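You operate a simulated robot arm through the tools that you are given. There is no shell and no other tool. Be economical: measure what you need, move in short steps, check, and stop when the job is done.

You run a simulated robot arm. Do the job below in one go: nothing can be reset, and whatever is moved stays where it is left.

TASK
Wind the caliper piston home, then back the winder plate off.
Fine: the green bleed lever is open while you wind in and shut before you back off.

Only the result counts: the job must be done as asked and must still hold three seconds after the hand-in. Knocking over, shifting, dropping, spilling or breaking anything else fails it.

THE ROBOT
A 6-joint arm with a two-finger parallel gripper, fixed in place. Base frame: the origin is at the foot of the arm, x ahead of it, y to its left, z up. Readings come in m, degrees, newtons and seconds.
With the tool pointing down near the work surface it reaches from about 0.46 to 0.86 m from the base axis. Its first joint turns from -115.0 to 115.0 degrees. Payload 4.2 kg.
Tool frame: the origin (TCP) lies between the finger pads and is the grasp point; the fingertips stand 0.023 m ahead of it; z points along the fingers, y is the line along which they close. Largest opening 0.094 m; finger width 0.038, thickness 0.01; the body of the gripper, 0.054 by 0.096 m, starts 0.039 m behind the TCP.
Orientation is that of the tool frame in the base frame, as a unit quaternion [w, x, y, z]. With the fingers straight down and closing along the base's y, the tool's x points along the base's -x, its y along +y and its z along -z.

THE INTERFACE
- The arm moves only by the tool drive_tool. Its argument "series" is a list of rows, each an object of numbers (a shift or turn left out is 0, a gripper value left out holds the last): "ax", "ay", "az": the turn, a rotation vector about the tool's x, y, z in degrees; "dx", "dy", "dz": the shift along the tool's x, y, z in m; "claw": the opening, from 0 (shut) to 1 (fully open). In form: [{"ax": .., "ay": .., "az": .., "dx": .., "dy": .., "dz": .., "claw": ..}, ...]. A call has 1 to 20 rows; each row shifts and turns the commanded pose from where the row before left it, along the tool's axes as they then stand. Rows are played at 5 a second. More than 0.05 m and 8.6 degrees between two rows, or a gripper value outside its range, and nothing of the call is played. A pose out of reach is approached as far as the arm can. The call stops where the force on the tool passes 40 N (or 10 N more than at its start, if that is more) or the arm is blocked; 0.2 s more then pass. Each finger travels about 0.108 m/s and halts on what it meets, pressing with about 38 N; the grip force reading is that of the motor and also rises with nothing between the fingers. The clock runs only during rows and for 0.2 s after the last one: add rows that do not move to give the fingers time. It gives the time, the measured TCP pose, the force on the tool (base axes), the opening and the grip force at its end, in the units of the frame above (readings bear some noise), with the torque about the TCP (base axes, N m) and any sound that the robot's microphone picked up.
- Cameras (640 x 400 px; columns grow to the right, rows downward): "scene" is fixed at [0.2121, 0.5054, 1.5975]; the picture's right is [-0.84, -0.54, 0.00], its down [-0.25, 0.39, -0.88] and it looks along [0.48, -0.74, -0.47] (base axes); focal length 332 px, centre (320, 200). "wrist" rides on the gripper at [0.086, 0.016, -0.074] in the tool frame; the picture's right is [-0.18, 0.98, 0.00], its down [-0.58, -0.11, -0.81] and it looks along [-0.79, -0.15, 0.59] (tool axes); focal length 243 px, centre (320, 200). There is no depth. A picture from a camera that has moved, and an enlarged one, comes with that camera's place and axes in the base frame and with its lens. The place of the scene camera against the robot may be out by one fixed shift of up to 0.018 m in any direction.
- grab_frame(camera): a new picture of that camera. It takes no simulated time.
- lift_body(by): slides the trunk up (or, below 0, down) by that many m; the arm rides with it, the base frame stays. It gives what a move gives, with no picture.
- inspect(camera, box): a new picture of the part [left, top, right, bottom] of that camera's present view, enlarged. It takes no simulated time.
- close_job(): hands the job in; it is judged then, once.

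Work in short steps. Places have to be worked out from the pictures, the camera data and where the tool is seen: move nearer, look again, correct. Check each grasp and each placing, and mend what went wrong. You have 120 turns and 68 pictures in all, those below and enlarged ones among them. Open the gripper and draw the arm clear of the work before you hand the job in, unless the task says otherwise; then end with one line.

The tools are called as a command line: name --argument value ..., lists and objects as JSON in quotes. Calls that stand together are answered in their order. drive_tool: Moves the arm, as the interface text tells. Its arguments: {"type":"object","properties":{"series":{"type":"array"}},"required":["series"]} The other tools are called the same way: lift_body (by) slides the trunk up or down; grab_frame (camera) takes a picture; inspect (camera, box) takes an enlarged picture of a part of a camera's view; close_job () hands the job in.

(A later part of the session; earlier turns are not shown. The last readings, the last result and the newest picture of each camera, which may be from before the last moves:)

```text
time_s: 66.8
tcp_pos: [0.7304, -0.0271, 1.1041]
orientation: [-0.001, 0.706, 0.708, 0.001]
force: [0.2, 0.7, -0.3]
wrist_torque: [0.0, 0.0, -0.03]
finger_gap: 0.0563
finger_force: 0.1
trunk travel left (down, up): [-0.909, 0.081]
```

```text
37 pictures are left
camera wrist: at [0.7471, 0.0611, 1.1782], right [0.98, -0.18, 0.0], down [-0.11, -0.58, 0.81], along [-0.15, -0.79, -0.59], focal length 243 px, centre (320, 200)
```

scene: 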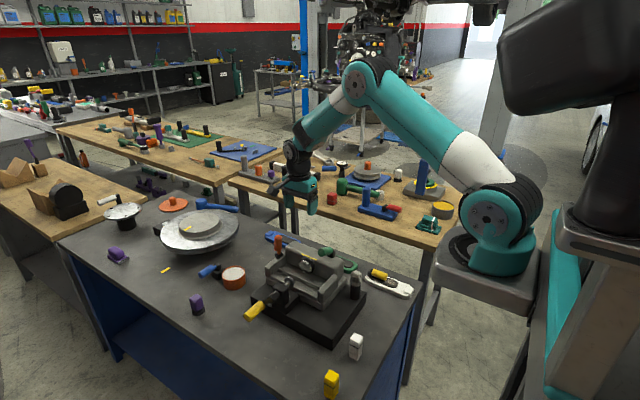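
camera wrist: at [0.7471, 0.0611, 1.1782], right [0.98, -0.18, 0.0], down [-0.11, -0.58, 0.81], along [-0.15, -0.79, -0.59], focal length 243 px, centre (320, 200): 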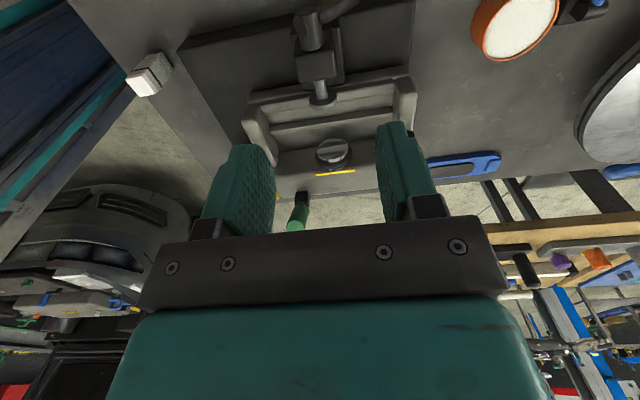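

The handle lies beyond the view, so I'll move further in +y and up a bit.

drive_tool --series '[{"dx": 0.035, "dz": -0.015}, {"dx": 0.035, "dz": -0.015}, {"dx": 0.035, "dz": -0.015}, {}]'

inspect --camera "wrist" --box '[220, 0, 440, 190]'

```text
time_s: 67.8
tcp_pos: [0.7276, 0.0783, 1.1511]
orientation: [0.0, 0.706, 0.708, 0.001]
force: [0.5, 1.3, 0.8]
wrist_torque: [0.04, -0.01, 0.0]
finger_gap: 0.056
finger_force: 0.1
trunk travel left (down, up): [-0.909, 0.081]
```

```text
2.11 times, centred on (330, 95) of wrist
camera zoom: at [0.7439, 0.166, 1.2249], right [0.98, -0.18, 0.0], down [-0.11, -0.58, 0.81], along [-0.15, -0.79, -0.59], focal length 511 px, centre (299, 421)
```

zoom: 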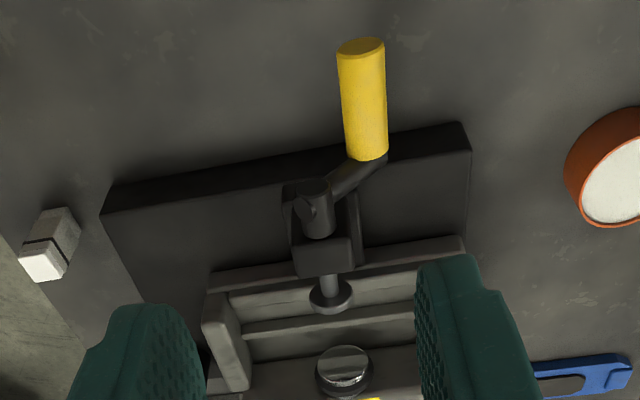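

The crank geometry is: screw axis at x≈0.7185, z≈0.900; handle at (0.7575, y -0.01..0.047, ~0.868), radius ≈0.05. I'll descend above the handle and check alignment.

drive_tool --series '[{"claw": 0.8, "dx": -0.025, "dy": 0.015, "dz": 0.02}, {"dx": -0.025, "dy": 0.015, "dz": 0.02}, {"dz": 0.04}, {"dz": 0.04}, {"dz": 0.04}, {"dz": 0.04}, {}]'

grab_frame --camera "wrist"

```text
time_s: 69.5
tcp_pos: [0.7612, 0.0283, 0.9485]
orientation: [0.0, 0.706, 0.708, 0.002]
force: [0.7, 0.2, 0.4]
wrist_torque: [0.02, 0.04, 0.01]
finger_gap: 0.0752
finger_force: 0.0
trunk travel left (down, up): [-0.909, 0.081]
```

```text
35 pictures are left
camera wrist: at [0.7767, 0.1153, 1.0235], right [0.98, -0.18, 0.0], down [-0.11, -0.58, 0.81], along [-0.15, -0.79, -0.59], focal length 243 px, centre (320, 200)
```

wrist: 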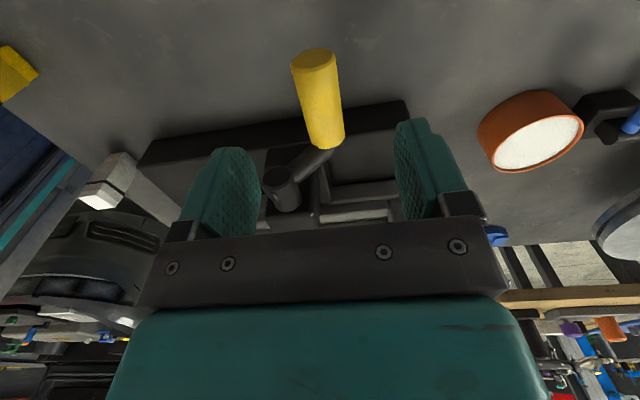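

Handle is at x≈0.7595, z≈0.867 and aligned. I'll descend and close on it.

drive_tool --series '[{"dz": 0.02, "dy": -0.0015}, {"dz": 0.02}, {"dz": 0.02}, {"dz": 0.0175}, {}, {"claw": 0.2}, {}, {}, {}]'

```text
time_s: 71.5
tcp_pos: [0.7594, 0.0294, 0.8717]
orientation: [0.0, 0.706, 0.708, 0.001]
force: [0.8, 1.6, -1.6]
wrist_torque: [0.21, -0.01, -1.04]
finger_gap: 0.0278
finger_force: 45.0
trunk travel left (down, up): [-0.909, 0.081]
```

Gripped with little load. I'll try a short arc upward (clockwise seen from the handle), which should wind in a right-hand screw.

drive_tool --series '[{"dy": 0.0027, "dz": -0.0037}, {"dy": 0.0024, "dz": -0.004}, {"dy": 0.002, "dz": -0.0041}, {"dy": 0.0017, "dz": -0.0042}, {}]'

```text
time_s: 72.6
tcp_pos: [0.7648, 0.0285, 0.8825]
orientation: [-0.002, 0.705, 0.709, 0.0]
force: [15.5, 10.1, -26.6]
wrist_torque: [-0.41, -0.24, -0.63]
finger_gap: 0.0271
finger_force: 45.4
trunk travel left (down, up): [-0.909, 0.081]
stopped in row 5: the force on the tool passed its limit at 42 N (the readings are from after the stop); the commanded pose is now the measured one
```

It moved about 12 mm with resistance. I'll continue in smaller steps.

drive_tool --series '[{"dy": 0.0012, "dz": -0.002}, {"dy": 0.001, "dz": -0.002}, {"dy": 0.0008, "dz": -0.0022}, {}]'

grab_frame --camera "wrist"

```text
time_s: 73.0
tcp_pos: [0.7656, 0.0301, 0.8832]
orientation: [-0.003, 0.705, 0.709, 0.001]
force: [17.5, 14.9, -28.9]
wrist_torque: [-0.16, -0.21, -0.81]
finger_gap: 0.0269
finger_force: 44.5
trunk travel left (down, up): [-0.909, 0.081]
stopped in row 2: the force on the tool passed its limit at 46 N (the readings are from after the stop); the commanded pose is now the measured one
```

```text
34 pictures are left
camera wrist: at [0.7817, 0.1162, 0.9583], right [0.98, -0.18, 0.0], down [-0.1, -0.59, 0.8], along [-0.15, -0.79, -0.59], focal length 243 px, centre (320, 200)
```

wrist: 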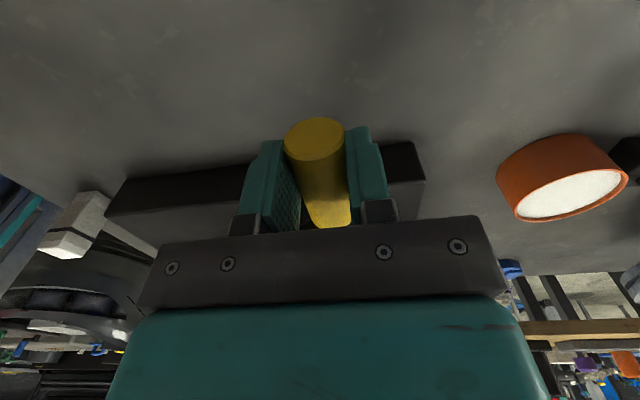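

inspect --camera "scene" --box '[230, 240, 350, 320]'

```text
5.00 times, centred on (290, 280) of scene
camera zoom: at [0.2121, 0.5054, 1.5975], right [-0.84, -0.54, 0.0], down [-0.25, 0.39, -0.88], along [0.48, -0.74, -0.47], focal length 1657 px, centre (470, -200)
```

zoom: 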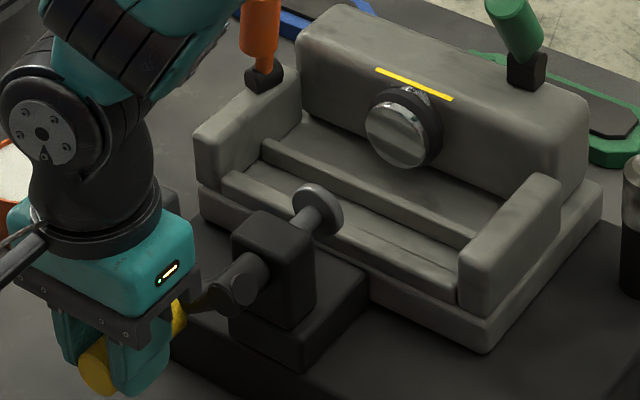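

The crank has turned about 15°, with a 27 N radial load from path error. I'll correct outward and continue in small rows with y relief.

drive_tool --series '[{"dy": 0.0015, "dx": 0.001}, {"dy": 0.0008, "dz": -0.002}, {"dy": 0.0005, "dz": -0.002}, {"dy": 0.0004, "dz": -0.002}, {}]'

```text
time_s: 73.7
tcp_pos: [0.7643, 0.0285, 0.8832]
orientation: [-0.005, 0.705, 0.71, -0.001]
force: [16.1, 13.0, -28.5]
wrist_torque: [0.04, -0.21, -0.92]
finger_gap: 0.0272
finger_force: 45.0
trunk travel left (down, up): [-0.909, 0.081]
stopped in row 3: the force on the tool passed its limit at 46 N (the readings are from after the stop); the commanded pose is now the measured one
```

It won't go further up even under 30 N, so this may be the backed-off end. I'll try the other direction.

drive_tool --series '[{"dy": -0.001, "dx": 0.001, "dz": 0.002}, {"dy": -0.001, "dz": 0.003}, {"dy": -0.0015, "dz": 0.003}, {"dy": -0.002, "dz": 0.003}, {}]'

```text
time_s: 74.9
tcp_pos: [0.7584, 0.0285, 0.8747]
orientation: [-0.004, 0.705, 0.709, -0.003]
force: [-2.4, 12.0, 2.9]
wrist_torque: [0.17, 0.01, -0.99]
finger_gap: 0.027
finger_force: 44.9
trunk travel left (down, up): [-0.909, 0.081]
```

drive_tool --series '[{"dy": -0.0012, "dz": 0.005, "dx": 0.001}, {"dy": -0.0035, "dz": 0.0039}, {"dy": -0.0039, "dz": 0.0035}, {"dy": -0.0043, "dz": 0.003}, {}]'

inspect --camera "scene" --box '[230, 240, 350, 320]'

```text
time_s: 75.4
tcp_pos: [0.7534, 0.0294, 0.8709]
orientation: [-0.007, 0.705, 0.709, -0.006]
force: [-19.9, 5.7, 25.5]
wrist_torque: [-0.45, 0.3, -1.13]
finger_gap: 0.027
finger_force: 45.0
trunk travel left (down, up): [-0.909, 0.081]
stopped in row 2: the force on the tool passed its limit at 43 N (the readings are from after the stop); the commanded pose is now the measured one
```

```text
5.00 times, centred on (290, 280) of scene
camera zoom: at [0.2121, 0.5054, 1.5975], right [-0.84, -0.54, 0.0], down [-0.25, 0.39, -0.88], along [0.48, -0.74, -0.47], focal length 1657 px, centre (470, -200)
```

zoom: 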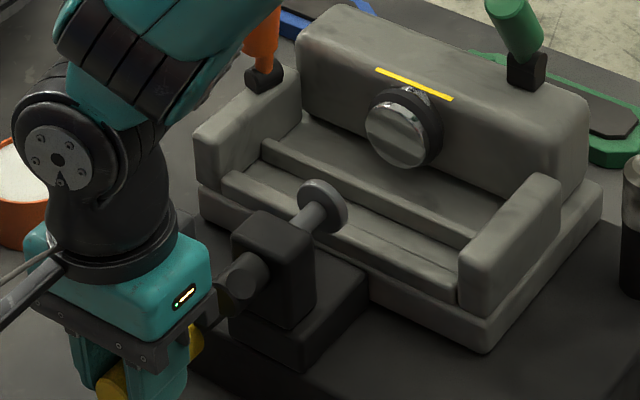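

Going down advances the plate slightly, so this is the winding-in direction. The force here is mostly radial (I'm outside the true circle). I'll relax inward and re-measure.

drive_tool --series '[{"dy": -0.0015, "dz": -0.0013}, {}]'

```text
time_s: 76.0
tcp_pos: [0.7553, 0.0295, 0.8706]
orientation: [-0.008, 0.704, 0.71, -0.005]
force: [-15.7, 12.3, 17.2]
wrist_torque: [-0.23, 0.26, -1.22]
finger_gap: 0.0271
finger_force: 44.8
trunk travel left (down, up): [-0.909, 0.081]
```

drive_tool --series '[{"dy": -0.001, "dz": -0.001}, {"dy": -0.001, "dz": -0.001}, {}]'

```text
time_s: 76.8
tcp_pos: [0.7543, 0.029, 0.8714]
orientation: [-0.006, 0.704, 0.71, -0.004]
force: [12.7, 21.9, -20.6]
wrist_torque: [0.66, -0.16, -0.96]
finger_gap: 0.0272
finger_force: 44.6
trunk travel left (down, up): [-0.909, 0.081]
```

Stiffness is about 15 N/mm, so I'll follow the circle in small 3° rows with y relief, then read forces.

drive_tool --series '[{"dy": 0.001, "dz": 0.001, "dx": 0.0015}, {"dy": -0.0018, "dz": 0.002}, {"dy": -0.0019, "dz": 0.0019}, {"dy": -0.002, "dz": 0.0018}, {}]'

```text
time_s: 78.0
tcp_pos: [0.7476, 0.0279, 0.8669]
orientation: [-0.006, 0.705, 0.709, -0.005]
force: [-7.8, 7.0, 16.6]
wrist_torque: [-0.22, 0.07, -0.89]
finger_gap: 0.0272
finger_force: 44.6
trunk travel left (down, up): [-0.909, 0.081]
```

Going well; the true circle is slightly tighter. I'll continue with an inward correction.

drive_tool --series '[{"dy": -0.0008, "dz": -0.0008}, {"dy": -0.0023, "dz": 0.0014}, {"dy": -0.0024, "dz": 0.0013}, {"dy": -0.0024, "dz": 0.0012}, {"dy": -0.0025, "dz": 0.0011}, {}]'

```text
time_s: 79.3
tcp_pos: [0.7424, 0.0289, 0.8652]
orientation: [-0.001, 0.705, 0.709, 0.001]
force: [5.8, 6.8, 1.7]
wrist_torque: [-1.21, 0.27, -0.77]
finger_gap: 0.0268
finger_force: 45.2
trunk travel left (down, up): [-0.909, 0.081]
stopped in row 6: the force on the tool passed its limit at 42 N (the readings are from after the stop); the commanded pose is now the measured one
```

inspect --camera "scene" --box '[220, 240, 340, 320]'

```text
5.00 times, centred on (280, 280) of scene
camera zoom: at [0.2121, 0.5054, 1.5975], right [-0.84, -0.54, 0.0], down [-0.25, 0.39, -0.88], along [0.48, -0.74, -0.47], focal length 1657 px, centre (520, -200)
```

zoom: 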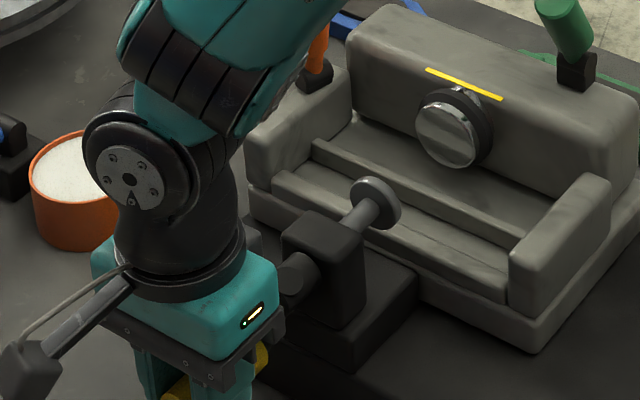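

The plate, hub and handle all move in together, roughly 4–5 mm over about 25°. I'll continue the arc and let the grip follow slightly in -y.

drive_tool --series '[{"dy": -0.0023, "dz": 0.0014, "dx": -0.0004}, {"dy": -0.0024, "dz": 0.0012, "dx": -0.0004}, {"dy": -0.0025, "dz": 0.0011, "dx": -0.0004}, {}]'

```text
time_s: 80.1
tcp_pos: [0.7443, 0.0282, 0.8654]
orientation: [0.004, 0.705, 0.709, 0.008]
force: [5.3, 17.4, -1.6]
wrist_torque: [-0.94, 0.08, -1.06]
finger_gap: 0.0271
finger_force: 45.0
trunk travel left (down, up): [-0.909, 0.081]
stopped in row 3: the force on the tool passed its limit at 43 N (the readings are from after the stop); the commanded pose is now the measured one
```

It's blocked here. I'll look from the wrist camera and at the overall scene.

inspect --camera "wrist" --box '[180, 80, 480, 250]'

inspect --camera "scene" --box '[225, 255, 315, 335]'

```text
2.13 times, centred on (330, 165) of wrist
camera zoom: at [0.7585, 0.1157, 0.941], right [0.98, -0.18, 0.01], down [-0.12, -0.59, 0.8], along [-0.13, -0.79, -0.6], focal length 518 px, centre (299, 275)
```

zoom: 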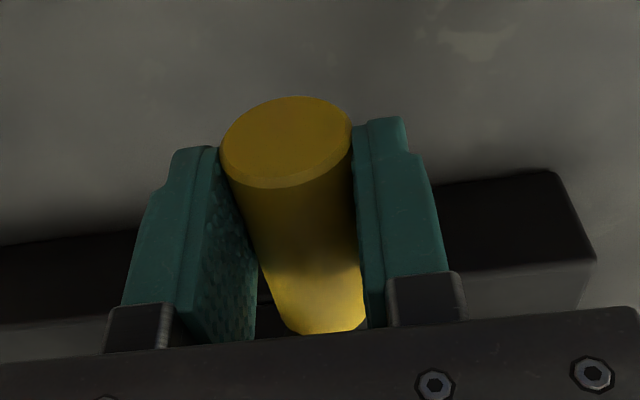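

```text
5.00 times, centred on (270, 295) of scene
camera zoom: at [0.2121, 0.5054, 1.5975], right [-0.84, -0.54, 0.0], down [-0.25, 0.39, -0.88], along [0.48, -0.74, -0.47], focal length 1657 px, centre (570, -275)
```

zoom: 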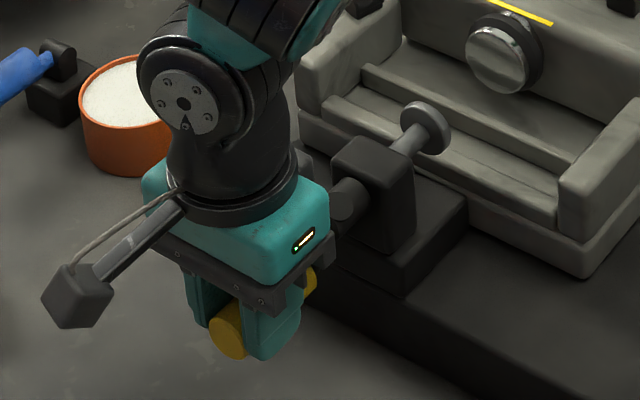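

With the tool vertical, the pads only carry the handle by friction and the grip is slipping. A better way is to grip the handle end-on (tool pointing -y), so I can roll the wrist with the crank. I'll release and withdraw first.

drive_tool --series '[{"claw": 0.7}, {}, {}, {"dz": -0.03}, {"dz": -0.03}, {"dz": -0.04, "dx": 0.02}, {"dz": -0.04, "dx": 0.03}, {"dz": -0.04, "dx": 0.03}, {}]'

inspect --camera "scene" --box '[230, 240, 350, 320]'

```text
time_s: 82.1
tcp_pos: [0.7399, 0.1057, 1.0461]
orientation: [0.003, 0.705, 0.709, 0.006]
force: [0.9, -0.2, 0.0]
wrist_torque: [-0.01, 0.02, 0.01]
finger_gap: 0.0658
finger_force: 0.1
trunk travel left (down, up): [-0.909, 0.081]
```

```text
5.00 times, centred on (290, 280) of scene
camera zoom: at [0.2121, 0.5054, 1.5975], right [-0.84, -0.54, 0.0], down [-0.25, 0.39, -0.88], along [0.48, -0.74, -0.47], focal length 1657 px, centre (470, -200)
```

zoom: 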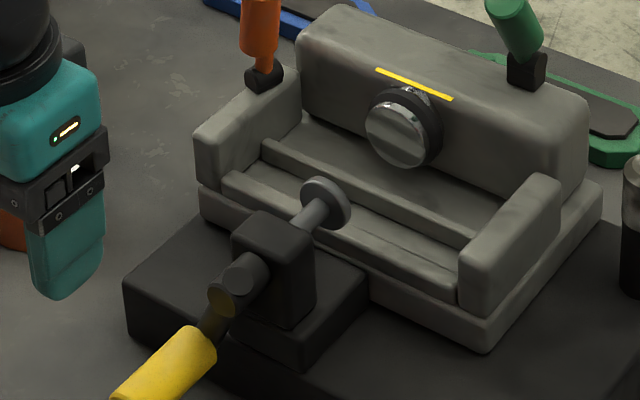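

Clear. I'll yaw -150° here with the tool still pointing down.

drive_tool --series '[{"az": -8, "claw": 0.6}, {"az": -8}, {"az": -8}, {"az": -8}, {"az": -8}, {"az": -8}, {"az": -8}, {"az": -8}, {"az": -8}, {"az": -8}, {"az": -8}, {"az": -8}, {"az": -8}, {"az": -8}, {"az": -8}, {"az": -8}, {"az": -8}, {"az": -8}, {"az": -6}, {}]'

drive_tool --series '[{"ax": 4, "ay": 6.93, "dz": -0.01}, {"ax": 4, "ay": 6.93}, {"ax": 4, "ay": 6.93}, {"ax": 4, "ay": 6.93}, {"ax": 4, "ay": 6.93}, {"ax": 4, "ay": 6.93}, {"ax": 4, "ay": 6.93}, {"ax": 4, "ay": 6.93}, {"ax": 4, "ay": 6.93}, {"ax": 4, "ay": 6.93}, {"ax": 4, "ay": 6.93}, {"ax": 1, "ay": 1.73}, {}]'

```text
time_s: 86.3
tcp_pos: [0.7395, 0.1061, 1.0466]
orientation: [0.007, -0.503, 0.864, -0.002]
force: [0.4, 0.7, 0.2]
wrist_torque: [0.01, 0.02, 0.02]
finger_gap: 0.0563
finger_force: 0.1
trunk travel left (down, up): [-0.909, 0.081]
```

```text
time_s: 89.1
tcp_pos: [0.5318, -0.0537, 1.0573]
orientation: [-0.346, -0.353, 0.615, -0.614]
force: [0.6, 0.0, 0.7]
wrist_torque: [-0.01, 0.01, 0.0]
finger_gap: 0.0563
finger_force: 0.0
out of reach, approached as far as the arm can: row 5, 6, 7, 8, 9, 10, 11, 12
trunk travel left (down, up): [-0.909, 0.081]
```

The orientation is reached but the position got pulled in, because the trunk is too high for a horizontal tool. I'll raise the tool in place, then lower the trunk by the same amount.

drive_tool --series '[{"dx": 0.0346, "dy": -0.02}, {"dx": 0.0346, "dy": -0.02}, {"dx": 0.0346, "dy": -0.02}, {"dx": 0.0346, "dy": -0.02}, {"dx": 0.0346, "dy": -0.02}, {"dx": 0.0346, "dy": -0.02}, {}]'

grab_frame --camera "scene"

```text
time_s: 90.7
tcp_pos: [0.479, -0.0837, 1.2704]
orientation: [-0.345, -0.353, 0.615, -0.615]
force: [0.6, -0.7, 0.0]
wrist_torque: [-0.02, 0.01, 0.0]
finger_gap: 0.0563
finger_force: 0.1
out of reach, approached as far as the arm can: row 2, 3, 4, 5, 6
trunk travel left (down, up): [-0.909, 0.081]
```

```text
27 pictures are left
```

scene: 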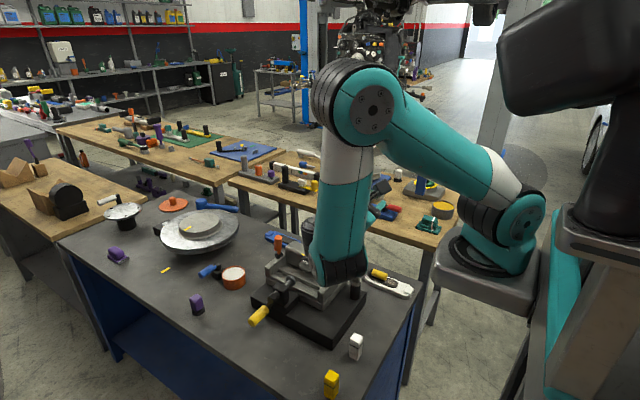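

The wrist can't hold the tool horizontal at the crank. Looking back, the block was a radial path error: the photos give handle centres (0.7595, 0.867) then (0.745, 0.854), which fit axis (0.7185, 0.900), r 0.053. I'll return to tool-down and follow that circle properly.

drive_tool --series '[{"ax": -4, "ay": -6.93}, {"ax": -4, "ay": -6.93}, {"ax": -4, "ay": -6.93}, {"ax": -4, "ay": -6.93}, {"ax": -4, "ay": -6.93}, {"ax": -4, "ay": -6.93}, {"ax": -4, "ay": -6.93}, {"ax": -4, "ay": -6.93}, {"ax": -4, "ay": -6.93}, {"ax": -4, "ay": -6.93}, {"ax": -4, "ay": -6.93}, {"ax": -1, "ay": -1.73}, {}]'

```text
time_s: 93.5
tcp_pos: [0.4786, -0.0826, 1.2688]
orientation: [0.008, -0.503, 0.864, 0.0]
force: [0.7, -0.7, -0.2]
wrist_torque: [0.04, 0.0, -0.01]
finger_gap: 0.0565
finger_force: 0.2
trunk travel left (down, up): [-0.909, 0.081]
```

drive_tool --series '[{"dx": -0.0367, "dy": -0.0227, "dz": 0.0171}, {"dx": -0.0367, "dy": -0.0227, "dz": 0.0171}, {"dx": -0.0367, "dy": -0.0227, "dz": 0.0171}, {"dx": -0.0367, "dy": -0.0227, "dz": 0.0171}, {"dx": -0.0367, "dy": -0.0227, "dz": 0.0171}, {"dx": -0.0367, "dy": -0.0227, "dz": 0.0171}, {"dx": -0.0367, "dy": -0.0227, "dz": 0.0171}, {}]'

drive_tool --series '[{"az": 8}, {"az": 8}, {"az": 8}, {"az": 8}, {"az": 8}, {"az": 8}, {"az": 8}, {"az": 8}, {"az": 8}, {"az": 8}, {"az": 8}, {"az": 8}, {"az": 8}, {"az": 8}, {"az": 8}, {"az": 8}, {"az": 8}, {"az": 8}, {"az": 6}, {}]'

```text
time_s: 95.3
tcp_pos: [0.7445, 0.0629, 1.1549]
orientation: [0.007, -0.502, 0.865, -0.002]
force: [0.7, -0.3, 0.1]
wrist_torque: [-0.02, -0.04, -0.01]
finger_gap: 0.0563
finger_force: 0.0
trunk travel left (down, up): [-0.909, 0.081]
```

```text
time_s: 99.5
tcp_pos: [0.7468, 0.0634, 1.1537]
orientation: [0.003, 0.705, 0.709, 0.007]
force: [0.0, -0.9, -0.1]
wrist_torque: [-0.02, 0.03, 0.01]
finger_gap: 0.0564
finger_force: 0.0
trunk travel left (down, up): [-0.909, 0.081]
```

Back to tool-down. I'll level, move above the handle and take a picture to locate it precisely.

drive_tool --series '[{"ax": 0.81, "ay": -0.32, "az": 0.32}, {"dx": -0.017, "dz": 0.04}, {"dx": -0.016, "dz": 0.04}, {"dz": 0.04}, {"dz": 0.04}, {"dz": 0.04}, {}]'

inspect --camera "wrist" --box '[220, 30, 440, 230]'

```text
time_s: 101.1
tcp_pos: [0.7445, 0.0305, 0.9522]
orientation: [0.001, 0.707, 0.707, 0.001]
force: [0.0, 0.1, -1.1]
wrist_torque: [0.01, 0.03, -0.04]
finger_gap: 0.0566
finger_force: 0.0
trunk travel left (down, up): [-0.909, 0.081]
```

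```text
2.00 times, centred on (330, 130) of wrist
camera zoom: at [0.7612, 0.1173, 1.0277], right [0.98, -0.18, 0.0], down [-0.11, -0.58, 0.81], along [-0.15, -0.79, -0.59], focal length 485 px, centre (300, 340)
```

zoom: 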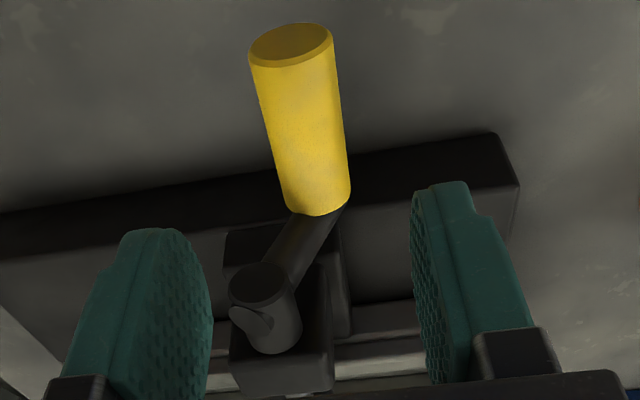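

Handle centre is at (0.7445, 0.854), consistent with the axis at φ≈-60°. I'll grip it centred.

drive_tool --series '[{"dz": 0.025}, {"dz": 0.025}, {"dz": 0.025}, {"dz": 0.02}, {}, {"claw": 0.2}, {}, {}, {}]'

```text
time_s: 103.1
tcp_pos: [0.7472, 0.029, 0.8605]
orientation: [0.001, 0.707, 0.707, 0.0]
force: [15.4, -2.2, 27.4]
wrist_torque: [-0.83, 1.29, 0.85]
finger_gap: 0.0275
finger_force: 44.6
trunk travel left (down, up): [-0.909, 0.081]
```

There's a 30 N preload from closing. I'll relax along it and see.

drive_tool --series '[{"dy": 0.0006, "dz": -0.0009}, {"dy": 0.0006, "dz": -0.0009}, {}]'

```text
time_s: 103.9
tcp_pos: [0.7452, 0.0277, 0.8612]
orientation: [0.0, 0.707, 0.707, 0.0]
force: [12.8, -3.7, 18.1]
wrist_torque: [0.07, 1.02, 0.84]
finger_gap: 0.0275
finger_force: 45.0
trunk travel left (down, up): [-0.909, 0.081]
```

drive_tool --series '[{"dy": -0.0033, "dz": 0.0012}, {"dy": -0.0034, "dz": 0.0013}, {"dy": -0.0035, "dz": 0.0012}, {}]'

```text
time_s: 104.4
tcp_pos: [0.7479, 0.0289, 0.86]
orientation: [0.005, 0.707, 0.708, 0.005]
force: [6.1, 6.8, -3.4]
wrist_torque: [-0.75, 0.1, -0.43]
finger_gap: 0.0273
finger_force: 45.0
trunk travel left (down, up): [-0.909, 0.081]
stopped in row 2: the force on the tool passed its limit at 42 N (the readings are from after the stop); the commanded pose is now the measured one
```

The stall may be speed-dependent drag: the lever also balked at fast rows and moved with slow ones. I'll try 1° per row.

drive_tool --series '[{"dy": -0.0008, "dz": 0.0004}, {"dy": -0.0008, "dz": 0.0004}, {"dy": -0.0008, "dz": 0.0004}, {"dy": -0.0008, "dz": 0.0004}, {"dy": -0.0008, "dz": 0.0004}, {"dy": -0.0008, "dz": 0.0004}, {"dy": -0.0008, "dz": 0.0003}, {"dy": -0.0008, "dz": 0.0003}, {}]'

```text
time_s: 105.7
tcp_pos: [0.7471, 0.0265, 0.8625]
orientation: [0.008, 0.706, 0.708, 0.01]
force: [10.2, 13.3, -9.6]
wrist_torque: [-0.72, 0.08, -0.73]
finger_gap: 0.0277
finger_force: 45.1
trunk travel left (down, up): [-0.909, 0.081]
stopped in row 6: the force on the tool passed its limit at 41 N (the readings are from after the stop); the commanded pose is now the measured one
```

Descending gave +27 N upward and there is a steady +y push, so the palm is likely touching the hub end. I'll open, relevel, shift 12 mm outward along the handle and regrip.

drive_tool --series '[{"claw": 0.5}, {}, {"ax": 1.4, "dx": 0.006}, {"dx": 0.006}, {}]'

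grab_frame --camera "wrist"

```text
time_s: 106.9
tcp_pos: [0.7469, 0.0377, 0.862]
orientation: [-0.002, 0.706, 0.708, 0.0]
force: [0.1, 0.2, 0.6]
wrist_torque: [0.01, 0.01, 0.0]
finger_gap: 0.0471
finger_force: 0.1
trunk travel left (down, up): [-0.909, 0.081]
```

```text
25 pictures are left
camera wrist: at [0.7633, 0.1251, 0.9361], right [0.98, -0.18, 0.0], down [-0.11, -0.58, 0.81], along [-0.15, -0.79, -0.59], focal length 243 px, centre (320, 200)
```

wrist: 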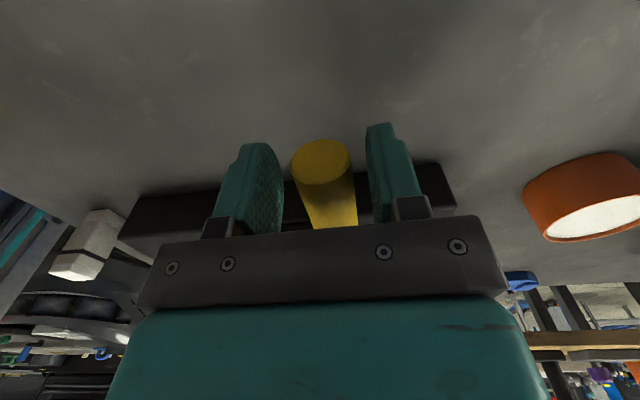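

Handle end is at (0.749, 0.855), nicely between the pads. I'll close and try the slow arc again.

drive_tool --series '[{"dy": 0.001, "dz": 0.003}, {"claw": 0.2}, {}, {}, {}]'

drive_tool --series '[{"dy": -0.0008, "dz": 0.0005}, {"dy": -0.0008, "dz": 0.0005}, {"dy": -0.0008, "dz": 0.0005}, {"dy": -0.0008, "dz": 0.0004}, {"dy": -0.0008, "dz": 0.0004}, {"dy": -0.0008, "dz": 0.0004}, {"dy": -0.0008, "dz": 0.0004}, {"dy": -0.0008, "dz": 0.0004}, {}]'

```text
time_s: 108.1
tcp_pos: [0.7471, 0.0362, 0.8583]
orientation: [-0.001, 0.706, 0.708, 0.0]
force: [0.3, 0.6, -1.5]
wrist_torque: [-0.09, -0.01, -0.67]
finger_gap: 0.0275
finger_force: 45.5
trunk travel left (down, up): [-0.909, 0.081]
```

```text
time_s: 110.1
tcp_pos: [0.7413, 0.0373, 0.8555]
orientation: [-0.001, 0.706, 0.708, 0.0]
force: [-3.0, -6.6, 8.2]
wrist_torque: [-0.62, 0.01, -0.7]
finger_gap: 0.0274
finger_force: 44.8
trunk travel left (down, up): [-0.909, 0.081]
```

Now it turns freely, so the palm on the hub was indeed the obstacle. I'll continue the arc at 2° per row.

drive_tool --series '[{"dy": -0.00169, "dz": 0.00075}, {"dy": -0.00172, "dz": 0.00069}, {"dy": -0.00174, "dz": 0.00063}, {"dy": -0.00176, "dz": 0.00057}, {"dy": -0.00178, "dz": 0.00051}, {"dy": -0.0018, "dz": 0.00045}, {"dy": -0.00181, "dz": 0.00038}, {"dy": -0.00182, "dz": 0.00032}, {"dy": -0.00183, "dz": 0.00026}, {"dy": -0.00184, "dz": 0.00019}, {}]'

inspect --camera "scene" --box '[230, 240, 350, 320]'

```text
time_s: 112.5
tcp_pos: [0.7227, 0.0382, 0.851]
orientation: [-0.001, 0.707, 0.707, 0.001]
force: [0.6, -6.5, 20.3]
wrist_torque: [-0.18, -0.02, -0.52]
finger_gap: 0.0276
finger_force: 44.9
trunk travel left (down, up): [-0.909, 0.081]
```

```text
5.00 times, centred on (290, 280) of scene
camera zoom: at [0.2121, 0.5054, 1.5975], right [-0.84, -0.54, 0.0], down [-0.25, 0.39, -0.88], along [0.48, -0.74, -0.47], focal length 1657 px, centre (470, -200)
```

zoom: 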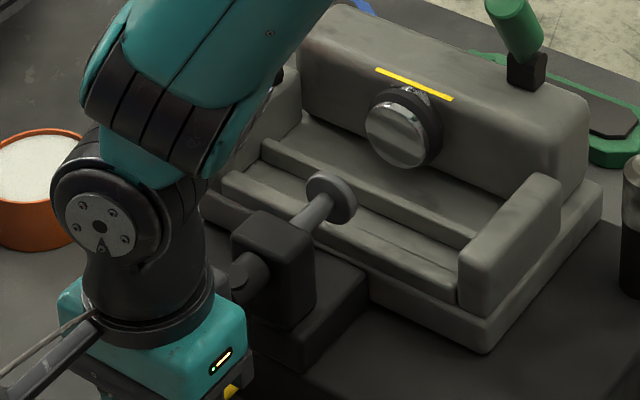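

The plate advanced about 6 mm in 25°, so the direction is right (~0.24 mm/deg). I'll continue through the bottom with a small upward correction and follow slightly in -y.

drive_tool --series '[{"dy": -0.00185, "dz": -0.0008, "dx": -0.0004}, {"dy": -0.00185, "dz": 0, "dx": -0.0004}, {"dy": -0.00185, "dz": -3e-05, "dx": -0.0004}, {"dy": -0.00185, "dz": -0.0001, "dx": -0.0004}, {"dy": -0.00184, "dz": -0.00016, "dx": -0.0004}, {"dy": -0.00184, "dz": -0.00023, "dx": -0.0004}, {"dy": -0.00183, "dz": -0.00029, "dx": -0.0004}, {"dy": -0.00182, "dz": -0.00035, "dx": -0.0004}, {"dy": -0.0018, "dz": -0.00042, "dx": -0.0004}, {"dy": -0.00179, "dz": -0.00048, "dx": -0.0004}, {}]'

```text
time_s: 114.9
tcp_pos: [0.7034, 0.0386, 0.8535]
orientation: [-0.005, 0.705, 0.709, 0.002]
force: [0.7, 37.7, -3.0]
wrist_torque: [-0.06, 0.02, -0.59]
finger_gap: 0.0273
finger_force: 45.1
trunk travel left (down, up): [-0.909, 0.081]
```

The handle doesn't move along y, so I'll undo the y follow and continue the circle.

drive_tool --series '[{"dx": 0.0035}, {"dy": -0.00177, "dz": -0.00054}, {"dy": -0.00175, "dz": -0.0006}, {"dy": -0.00173, "dz": -0.00066}, {"dy": -0.0017, "dz": -0.00072}, {"dy": -0.00168, "dz": -0.00078}, {"dy": -0.00165, "dz": -0.00084}, {"dy": -0.00162, "dz": -0.0009}, {"dy": -0.00159, "dz": -0.00095}, {"dy": -0.00155, "dz": -0.00101}, {"dy": -0.00152, "dz": -0.00106}, {}]'

```text
time_s: 117.5
tcp_pos: [0.6877, 0.0375, 0.8616]
orientation: [-0.002, 0.706, 0.708, 0.001]
force: [-0.3, -4.2, -3.9]
wrist_torque: [-0.57, 0.01, -0.11]
finger_gap: 0.0275
finger_force: 44.5
trunk travel left (down, up): [-0.909, 0.081]
```

Forces are very low. Continuing.

drive_tool --series '[{"dy": -0.00148, "dz": -0.00111}, {"dy": -0.00144, "dz": -0.00116}, {"dy": -0.0014, "dz": -0.00121}, {"dy": -0.00135, "dz": -0.00126}, {"dy": -0.00131, "dz": -0.00131}, {"dy": -0.00126, "dz": -0.00135}, {"dy": -0.00121, "dz": -0.0014}, {"dy": -0.00116, "dz": -0.00144}, {"dy": -0.00111, "dz": -0.00148}, {"dy": -0.00106, "dz": -0.00152}, {"dy": -0.00101, "dz": -0.00155}, {"dy": -0.00095, "dz": -0.00159}, {"dy": -0.0009, "dz": -0.00162}, {"dy": -0.00084, "dz": -0.00165}, {}]'

inspect --camera "scene" --box '[230, 240, 350, 320]'

```text
time_s: 120.7
tcp_pos: [0.671, 0.0364, 0.8809]
orientation: [-0.002, 0.707, 0.708, 0.001]
force: [-6.4, -10.2, -5.3]
wrist_torque: [0.34, 0.02, -0.08]
finger_gap: 0.0274
finger_force: 45.6
trunk travel left (down, up): [-0.909, 0.081]
```

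```text
5.00 times, centred on (290, 280) of scene
camera zoom: at [0.2121, 0.5054, 1.5975], right [-0.84, -0.54, 0.0], down [-0.25, 0.39, -0.88], along [0.48, -0.74, -0.47], focal length 1657 px, centre (470, -200)
```

zoom: 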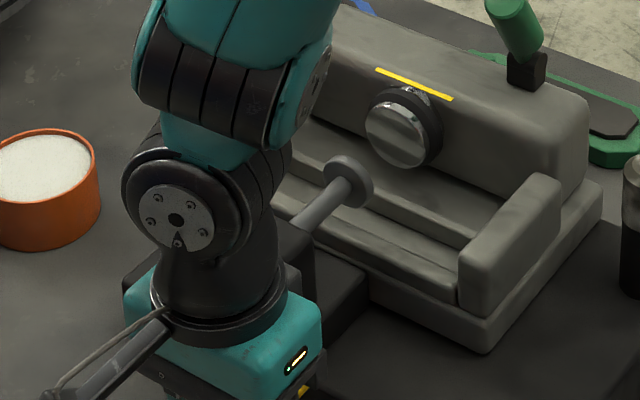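

The plate is advancing about 0.28 mm/deg, with roughly 53 mm left to the piston. Continuing around.

drive_tool --series '[{"dy": -0.00108, "dz": -0.00168, "dx": -0.0005}, {"dy": -0.00072, "dz": -0.0017}, {"dy": -0.00066, "dz": -0.00173}, {"dy": -0.0006, "dz": -0.00175}, {"dy": -0.00054, "dz": -0.00177}, {"dy": -0.00048, "dz": -0.00179}, {"dy": -0.00042, "dz": -0.0018}, {"dy": -0.00035, "dz": -0.00182}, {"dy": -0.00029, "dz": -0.00183}, {"dy": -0.00023, "dz": -0.00184}, {"dy": -0.00016, "dz": -0.00184}, {"dy": -0.0001, "dz": -0.00185}, {"dy": -3e-05, "dz": -0.00185}, {"dy": 3e-05, "dz": -0.00185}, {"dy": 0.0001, "dz": -0.00185}, {}]'

```text
time_s: 124.1
tcp_pos: [0.6649, 0.0367, 0.9079]
orientation: [-0.002, 0.707, 0.708, 0.0]
force: [-19.6, 10.3, -1.1]
wrist_torque: [0.11, 0.07, -0.43]
finger_gap: 0.0271
finger_force: 45.2
trunk travel left (down, up): [-0.909, 0.081]
```

drive_tool --series '[{"dy": -0.00054, "dz": -0.00184}, {"dy": -0.00047, "dz": -0.00184}, {"dy": 0.00029, "dz": -0.00183}, {"dy": 0.00035, "dz": -0.00182}, {"dy": 0.00042, "dz": -0.0018}, {"dy": 0.00048, "dz": -0.00179}, {"dy": 0.00054, "dz": -0.00177}, {"dy": 0.0006, "dz": -0.00175}, {"dy": 0.00066, "dz": -0.00173}, {"dy": 0.00072, "dz": -0.0017}, {"dy": 0.00078, "dz": -0.00168}, {"dy": 0.00084, "dz": -0.00165}, {"dy": 0.0009, "dz": -0.00162}, {"dy": 0.00095, "dz": -0.00159}, {"dy": 0.00101, "dz": -0.00155}, {}]'

```text
time_s: 127.5
tcp_pos: [0.6729, 0.037, 0.9352]
orientation: [-0.001, 0.706, 0.708, 0.001]
force: [-3.4, 7.8, -0.4]
wrist_torque: [-0.58, 0.01, -0.25]
finger_gap: 0.0273
finger_force: 45.0
trunk travel left (down, up): [-0.909, 0.081]
```

drive_tool --series '[{"dy": 0.00106, "dz": -0.00152}, {"dy": 0.00111, "dz": -0.00148}, {"dy": 0.00116, "dz": -0.00144}, {"dy": 0.00121, "dz": -0.0014}, {"dy": 0.00126, "dz": -0.00135}, {"dy": 0.00131, "dz": -0.00131}, {"dy": 0.00135, "dz": -0.00126}, {"dy": 0.0014, "dz": -0.00121}, {"dy": 0.00144, "dz": -0.00116}, {"dy": 0.00148, "dz": -0.00111}, {"dy": 0.00152, "dz": -0.00106}, {"dy": 0.00155, "dz": -0.00101}, {"dy": 0.00159, "dz": -0.00095}, {"dy": 0.00162, "dz": -0.0009}, {"dy": 0.00165, "dz": -0.00084}, {"dy": 0.00168, "dz": -0.00078}, {"dy": 0.0017, "dz": -0.00072}, {"dy": 0.00173, "dz": -0.00066}, {}]'

inspect --camera "scene" --box '[230, 240, 350, 320]'

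```text
time_s: 130.8
tcp_pos: [0.6939, 0.038, 0.9546]
orientation: [-0.003, 0.706, 0.708, 0.001]
force: [-14.4, 12.8, 22.6]
wrist_torque: [-0.77, 0.05, -0.76]
finger_gap: 0.027
finger_force: 44.7
trunk travel left (down, up): [-0.909, 0.081]
stopped in row 16: the force on the tool passed its limit at 41 N (the readings are from after the stop); the commanded pose is now the measured one
```

```text
5.00 times, centred on (290, 280) of scene
camera zoom: at [0.2121, 0.5054, 1.5975], right [-0.84, -0.54, 0.0], down [-0.25, 0.39, -0.88], along [0.48, -0.74, -0.47], focal length 1657 px, centre (470, -200)
```

zoom: 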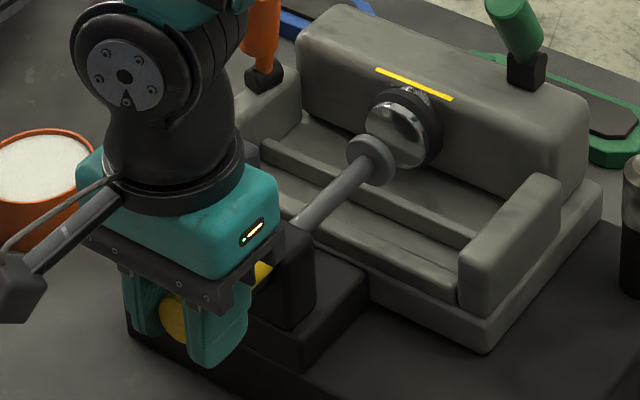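

The plate nears the piston. The load is radial only, so I'll correct outward and continue over the top.

drive_tool --series '[{"dy": -0.0007, "dz": -0.0016}, {"dy": 0.0017, "dz": -0.00078}, {"dy": 0.00173, "dz": -0.00072}, {"dy": 0.00175, "dz": -0.00066}, {"dy": 0.00177, "dz": -0.0006}, {"dy": 0.00179, "dz": -0.00054}, {"dy": 0.0018, "dz": -0.00048}, {"dy": 0.00182, "dz": -0.00042}, {"dy": 0.00183, "dz": -0.00035}, {"dy": 0.00184, "dz": -0.00029}, {"dy": 0.00184, "dz": -0.00023}, {}]'

```text
time_s: 133.4
tcp_pos: [0.7117, 0.0377, 0.9605]
orientation: [-0.002, 0.706, 0.709, 0.002]
force: [-2.4, 25.4, 19.8]
wrist_torque: [0.02, 0.01, -0.44]
finger_gap: 0.0275
finger_force: 45.3
trunk travel left (down, up): [-0.909, 0.081]
```

drive_tool --series '[{"dx": 0.0015, "dz": -0.0013}, {"dy": 0.00185, "dz": -0.0002}, {"dy": 0.00185, "dz": -0.00013}, {"dy": 0.00185, "dz": -6e-05}, {"dy": 0.00185, "dz": 0}, {"dy": 0.00185, "dz": 6e-05}, {"dy": 0.00184, "dz": 0.00013}, {"dy": 0.00183, "dz": 0.00019}, {"dy": 0.00182, "dz": 0.00026}, {"dy": 0.00181, "dz": 0.00032}, {"dy": 0.0018, "dz": 0.00038}, {"dy": 0.00178, "dz": 0.00045}, {}]'

inspect --camera "scene" --box '[270, 230, 350, 290]'

```text
time_s: 136.2
tcp_pos: [0.7323, 0.0377, 0.9585]
orientation: [-0.001, 0.706, 0.708, 0.0]
force: [-1.2, 9.9, 2.2]
wrist_torque: [-1.0, 0.01, -0.32]
finger_gap: 0.0273
finger_force: 44.8
trunk travel left (down, up): [-0.909, 0.081]
```

```text
6.67 times, centred on (310, 260) of scene
camera zoom: at [0.2121, 0.5054, 1.5975], right [-0.84, -0.54, 0.0], down [-0.25, 0.39, -0.88], along [0.48, -0.74, -0.47], focal length 2210 px, centre (387, -200)
```

zoom: 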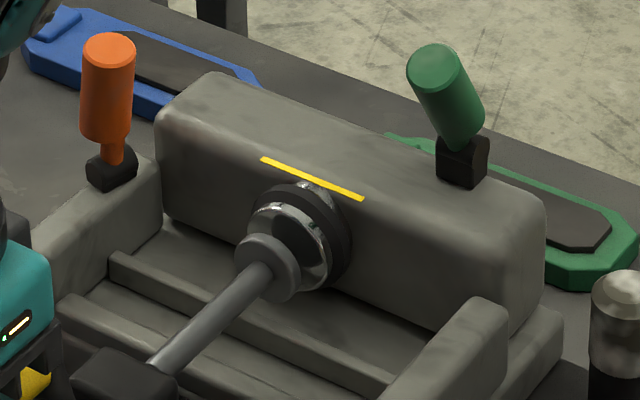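

The plate is right at the piston. I'll continue and watch for the load increase.

drive_tool --series '[{"dy": 0.00174, "dz": 0.00057}, {"dy": 0.00172, "dz": 0.00063}, {"dy": 0.00169, "dz": 0.00069}, {"dy": 0.00166, "dz": 0.00075}, {"dy": 0.00163, "dz": 0.00081}, {"dy": 0.0016, "dz": 0.00087}, {"dy": 0.00157, "dz": 0.00093}, {"dy": 0.00153, "dz": 0.00098}, {"dy": 0.0015, "dz": 0.00103}, {"dy": 0.00146, "dz": 0.00109}, {}]'

inspect --camera "scene" --box '[270, 230, 350, 290]'

```text
time_s: 138.7
tcp_pos: [0.7488, 0.0373, 0.9515]
orientation: [-0.001, 0.707, 0.707, 0.002]
force: [8.7, 2.4, 14.3]
wrist_torque: [0.61, -0.03, 0.11]
finger_gap: 0.0274
finger_force: 45.3
trunk travel left (down, up): [-0.909, 0.081]
```

```text
6.67 times, centred on (310, 260) of scene
camera zoom: at [0.2121, 0.5054, 1.5975], right [-0.84, -0.54, 0.0], down [-0.25, 0.39, -0.88], along [0.48, -0.74, -0.47], focal length 2210 px, centre (387, -200)
```

zoom: 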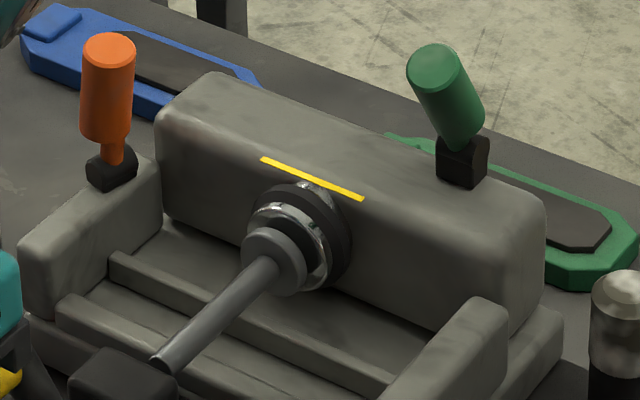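

drive_tool --series '[{"dy": 0.0006, "dz": -0.0008}, {"dy": 0.00142, "dz": 0.00119}, {"dy": 0.00137, "dz": 0.00124}, {"dy": 0.00133, "dz": 0.00129}, {"dy": 0.00129, "dz": 0.00133}, {"dy": 0.00124, "dz": 0.00137}, {"dy": 0.00119, "dz": 0.00142}, {"dy": 0.00114, "dz": 0.00146}, {"dy": 0.00109, "dz": 0.0015}, {"dy": 0.00103, "dz": 0.00153}, {"dy": 0.00098, "dz": 0.00157}, {}]'

inspect --camera "scene" --box '[270, 230, 350, 290]'

```text
time_s: 141.2
tcp_pos: [0.764, 0.0376, 0.9394]
orientation: [0.001, 0.707, 0.707, 0.003]
force: [21.2, 2.4, 17.1]
wrist_torque: [-0.05, -0.09, -0.06]
finger_gap: 0.0272
finger_force: 45.2
trunk travel left (down, up): [-0.909, 0.081]
```

```text
6.67 times, centred on (310, 260) of scene
camera zoom: at [0.2121, 0.5054, 1.5975], right [-0.84, -0.54, 0.0], down [-0.25, 0.39, -0.88], along [0.48, -0.74, -0.47], focal length 2210 px, centre (387, -200)
```

zoom: 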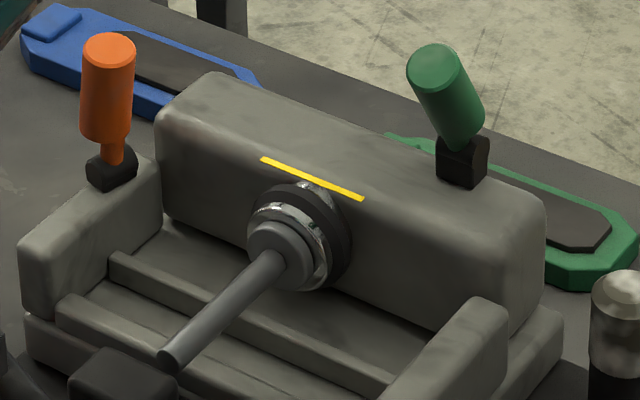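

drive_tool --series '[{"dy": 0.0014, "dz": -0.0009}, {"dy": 0.00093, "dz": 0.0016}, {"dy": 0.00087, "dz": 0.00163}, {"dy": 0.00081, "dz": 0.00166}, {"dy": 0.00075, "dz": 0.00169}, {"dy": 0.00069, "dz": 0.00172}, {"dy": 0.00063, "dz": 0.00174}, {"dy": 0.00057, "dz": 0.00176}, {"dy": 0.00051, "dz": 0.00178}, {"dy": 0.00045, "dz": 0.0018}, {"dy": 0.00038, "dz": 0.00181}, {}]'

inspect --camera "scene" --box '[270, 230, 350, 290]'

```text
time_s: 143.8
tcp_pos: [0.7704, 0.0368, 0.9218]
orientation: [0.001, 0.707, 0.707, 0.003]
force: [26.5, -4.2, 12.6]
wrist_torque: [0.26, -0.09, 0.29]
finger_gap: 0.0272
finger_force: 45.0
trunk travel left (down, up): [-0.909, 0.081]
```

```text
6.67 times, centred on (310, 260) of scene
camera zoom: at [0.2121, 0.5054, 1.5975], right [-0.84, -0.54, 0.0], down [-0.25, 0.39, -0.88], along [0.48, -0.74, -0.47], focal length 2210 px, centre (387, -200)
```

zoom: 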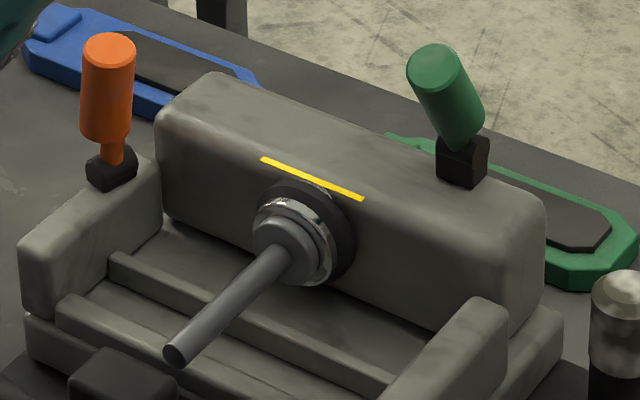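

The piston has begun to move in, so winding against it works. I'll continue with radial correction.

drive_tool --series '[{"dy": 0.0016, "dz": -0.0003}, {"dy": 0.00034, "dz": 0.00191}, {"dy": 0.00027, "dz": 0.00192}, {"dy": 0.0002, "dz": 0.00193}, {"dy": 0.00014, "dz": 0.00194}, {"dy": 7e-05, "dz": 0.00194}, {"dy": 0, "dz": 0.00194}, {"dy": -7e-05, "dz": 0.00194}, {"dy": -0.00014, "dz": 0.00194}, {"dy": -0.0002, "dz": 0.00193}, {"dy": -0.00027, "dz": 0.00192}, {"dy": -0.00034, "dz": 0.00191}, {}]'

```text
time_s: 146.7
tcp_pos: [0.7759, 0.0368, 0.9005]
orientation: [0.0, 0.706, 0.708, 0.004]
force: [35.1, -6.5, 0.4]
wrist_torque: [-0.25, -0.12, 0.03]
finger_gap: 0.0273
finger_force: 45.1
trunk travel left (down, up): [-0.909, 0.081]
```

The measured extremes suggest the TCP circle centre is (0.721, 0.907) with r 0.0565. I'll continue with that.

drive_tool --series '[{"dy": 0.0022}, {"dy": -0.00027, "dz": 0.00195}, {"dy": -0.00034, "dz": 0.00194}, {"dy": -0.00041, "dz": 0.00193}, {"dy": -0.00048, "dz": 0.00191}, {"dy": -0.00054, "dz": 0.00189}, {"dy": -0.00061, "dz": 0.00187}, {"dy": -0.00067, "dz": 0.00185}, {"dy": -0.00074, "dz": 0.00183}, {"dy": -0.0008, "dz": 0.0018}, {}]'

inspect --camera "scene" --box '[230, 230, 350, 310]'

```text
time_s: 149.1
tcp_pos: [0.7703, 0.0375, 0.8834]
orientation: [-0.001, 0.707, 0.707, 0.001]
force: [24.2, -4.4, -7.1]
wrist_torque: [-0.45, -0.1, -0.15]
finger_gap: 0.0273
finger_force: 45.2
trunk travel left (down, up): [-0.909, 0.081]
```

```text
5.00 times, centred on (290, 270) of scene
camera zoom: at [0.2121, 0.5054, 1.5975], right [-0.84, -0.54, 0.0], down [-0.25, 0.39, -0.88], along [0.48, -0.74, -0.47], focal length 1657 px, centre (470, -150)
```

zoom: 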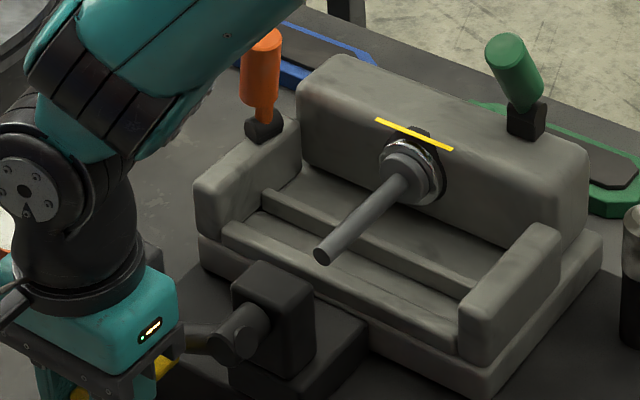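

The piston is moving in. Continuing until I feel the stop.

drive_tool --series '[{"dy": 0.0014, "dz": 0.0005}, {"dy": -0.00089, "dz": 0.00176}, {"dy": -0.00096, "dz": 0.00172}, {"dy": -0.00101, "dz": 0.00169}, {"dy": -0.00107, "dz": 0.00165}, {"dy": -0.00113, "dz": 0.00161}, {"dy": -0.00119, "dz": 0.00157}, {"dy": -0.00124, "dz": 0.00153}, {"dy": -0.00129, "dz": 0.00149}, {"dy": -0.00134, "dz": 0.00144}, {"dy": -0.00139, "dz": 0.00139}, {}]'

inspect --camera "scene" --box '[270, 230, 350, 290]'

```text
time_s: 151.7
tcp_pos: [0.7595, 0.0366, 0.8673]
orientation: [-0.002, 0.707, 0.707, 0.001]
force: [12.5, -2.9, -6.6]
wrist_torque: [0.54, -0.04, -0.12]
finger_gap: 0.0272
finger_force: 44.6
trunk travel left (down, up): [-0.909, 0.081]
```

```text
6.67 times, centred on (310, 260) of scene
camera zoom: at [0.2121, 0.5054, 1.5975], right [-0.84, -0.54, 0.0], down [-0.25, 0.39, -0.88], along [0.48, -0.74, -0.47], focal length 2210 px, centre (387, -200)
```

zoom: 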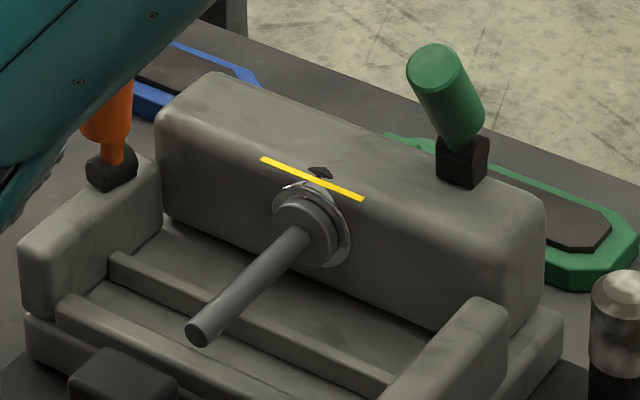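

drive_tool --series '[{"dy": 0.0006, "dz": 0.0006}, {"dy": -0.00144, "dz": 0.00134}, {"dy": -0.00149, "dz": 0.00129}, {"dy": -0.00153, "dz": 0.00124}, {"dy": -0.00157, "dz": 0.00119}, {"dy": -0.00161, "dz": 0.00113}, {"dy": -0.00165, "dz": 0.00107}, {"dy": -0.00169, "dz": 0.00101}, {"dy": -0.00172, "dz": 0.00096}, {"dy": -0.00176, "dz": 0.00089}, {}]'

inspect --camera "scene" --box '[270, 230, 350, 290]'

```text
time_s: 153.8
tcp_pos: [0.7547, 0.0383, 0.863]
orientation: [0.005, 0.707, 0.707, 0.011]
force: [13.9, 9.0, 9.9]
wrist_torque: [-0.77, -0.04, -0.3]
finger_gap: 0.027
finger_force: 45.4
trunk travel left (down, up): [-0.909, 0.081]
stopped in row 10: the force on the tool passed its limit at 41 N (the readings are from after the stop); the commanded pose is now the measured one
```

```text
6.67 times, centred on (310, 260) of scene
camera zoom: at [0.2121, 0.5054, 1.5975], right [-0.84, -0.54, 0.0], down [-0.25, 0.39, -0.88], along [0.48, -0.74, -0.47], focal length 2210 px, centre (387, -200)
```

zoom: 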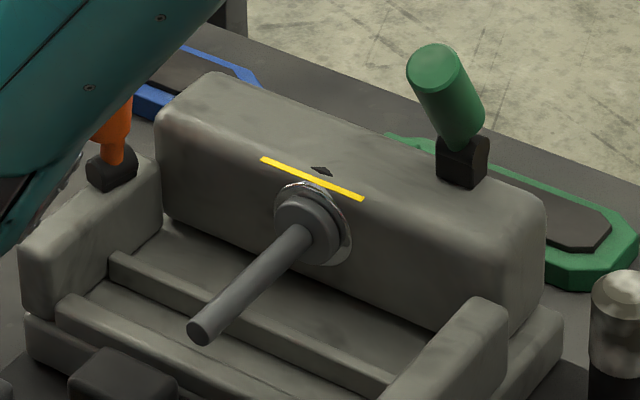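

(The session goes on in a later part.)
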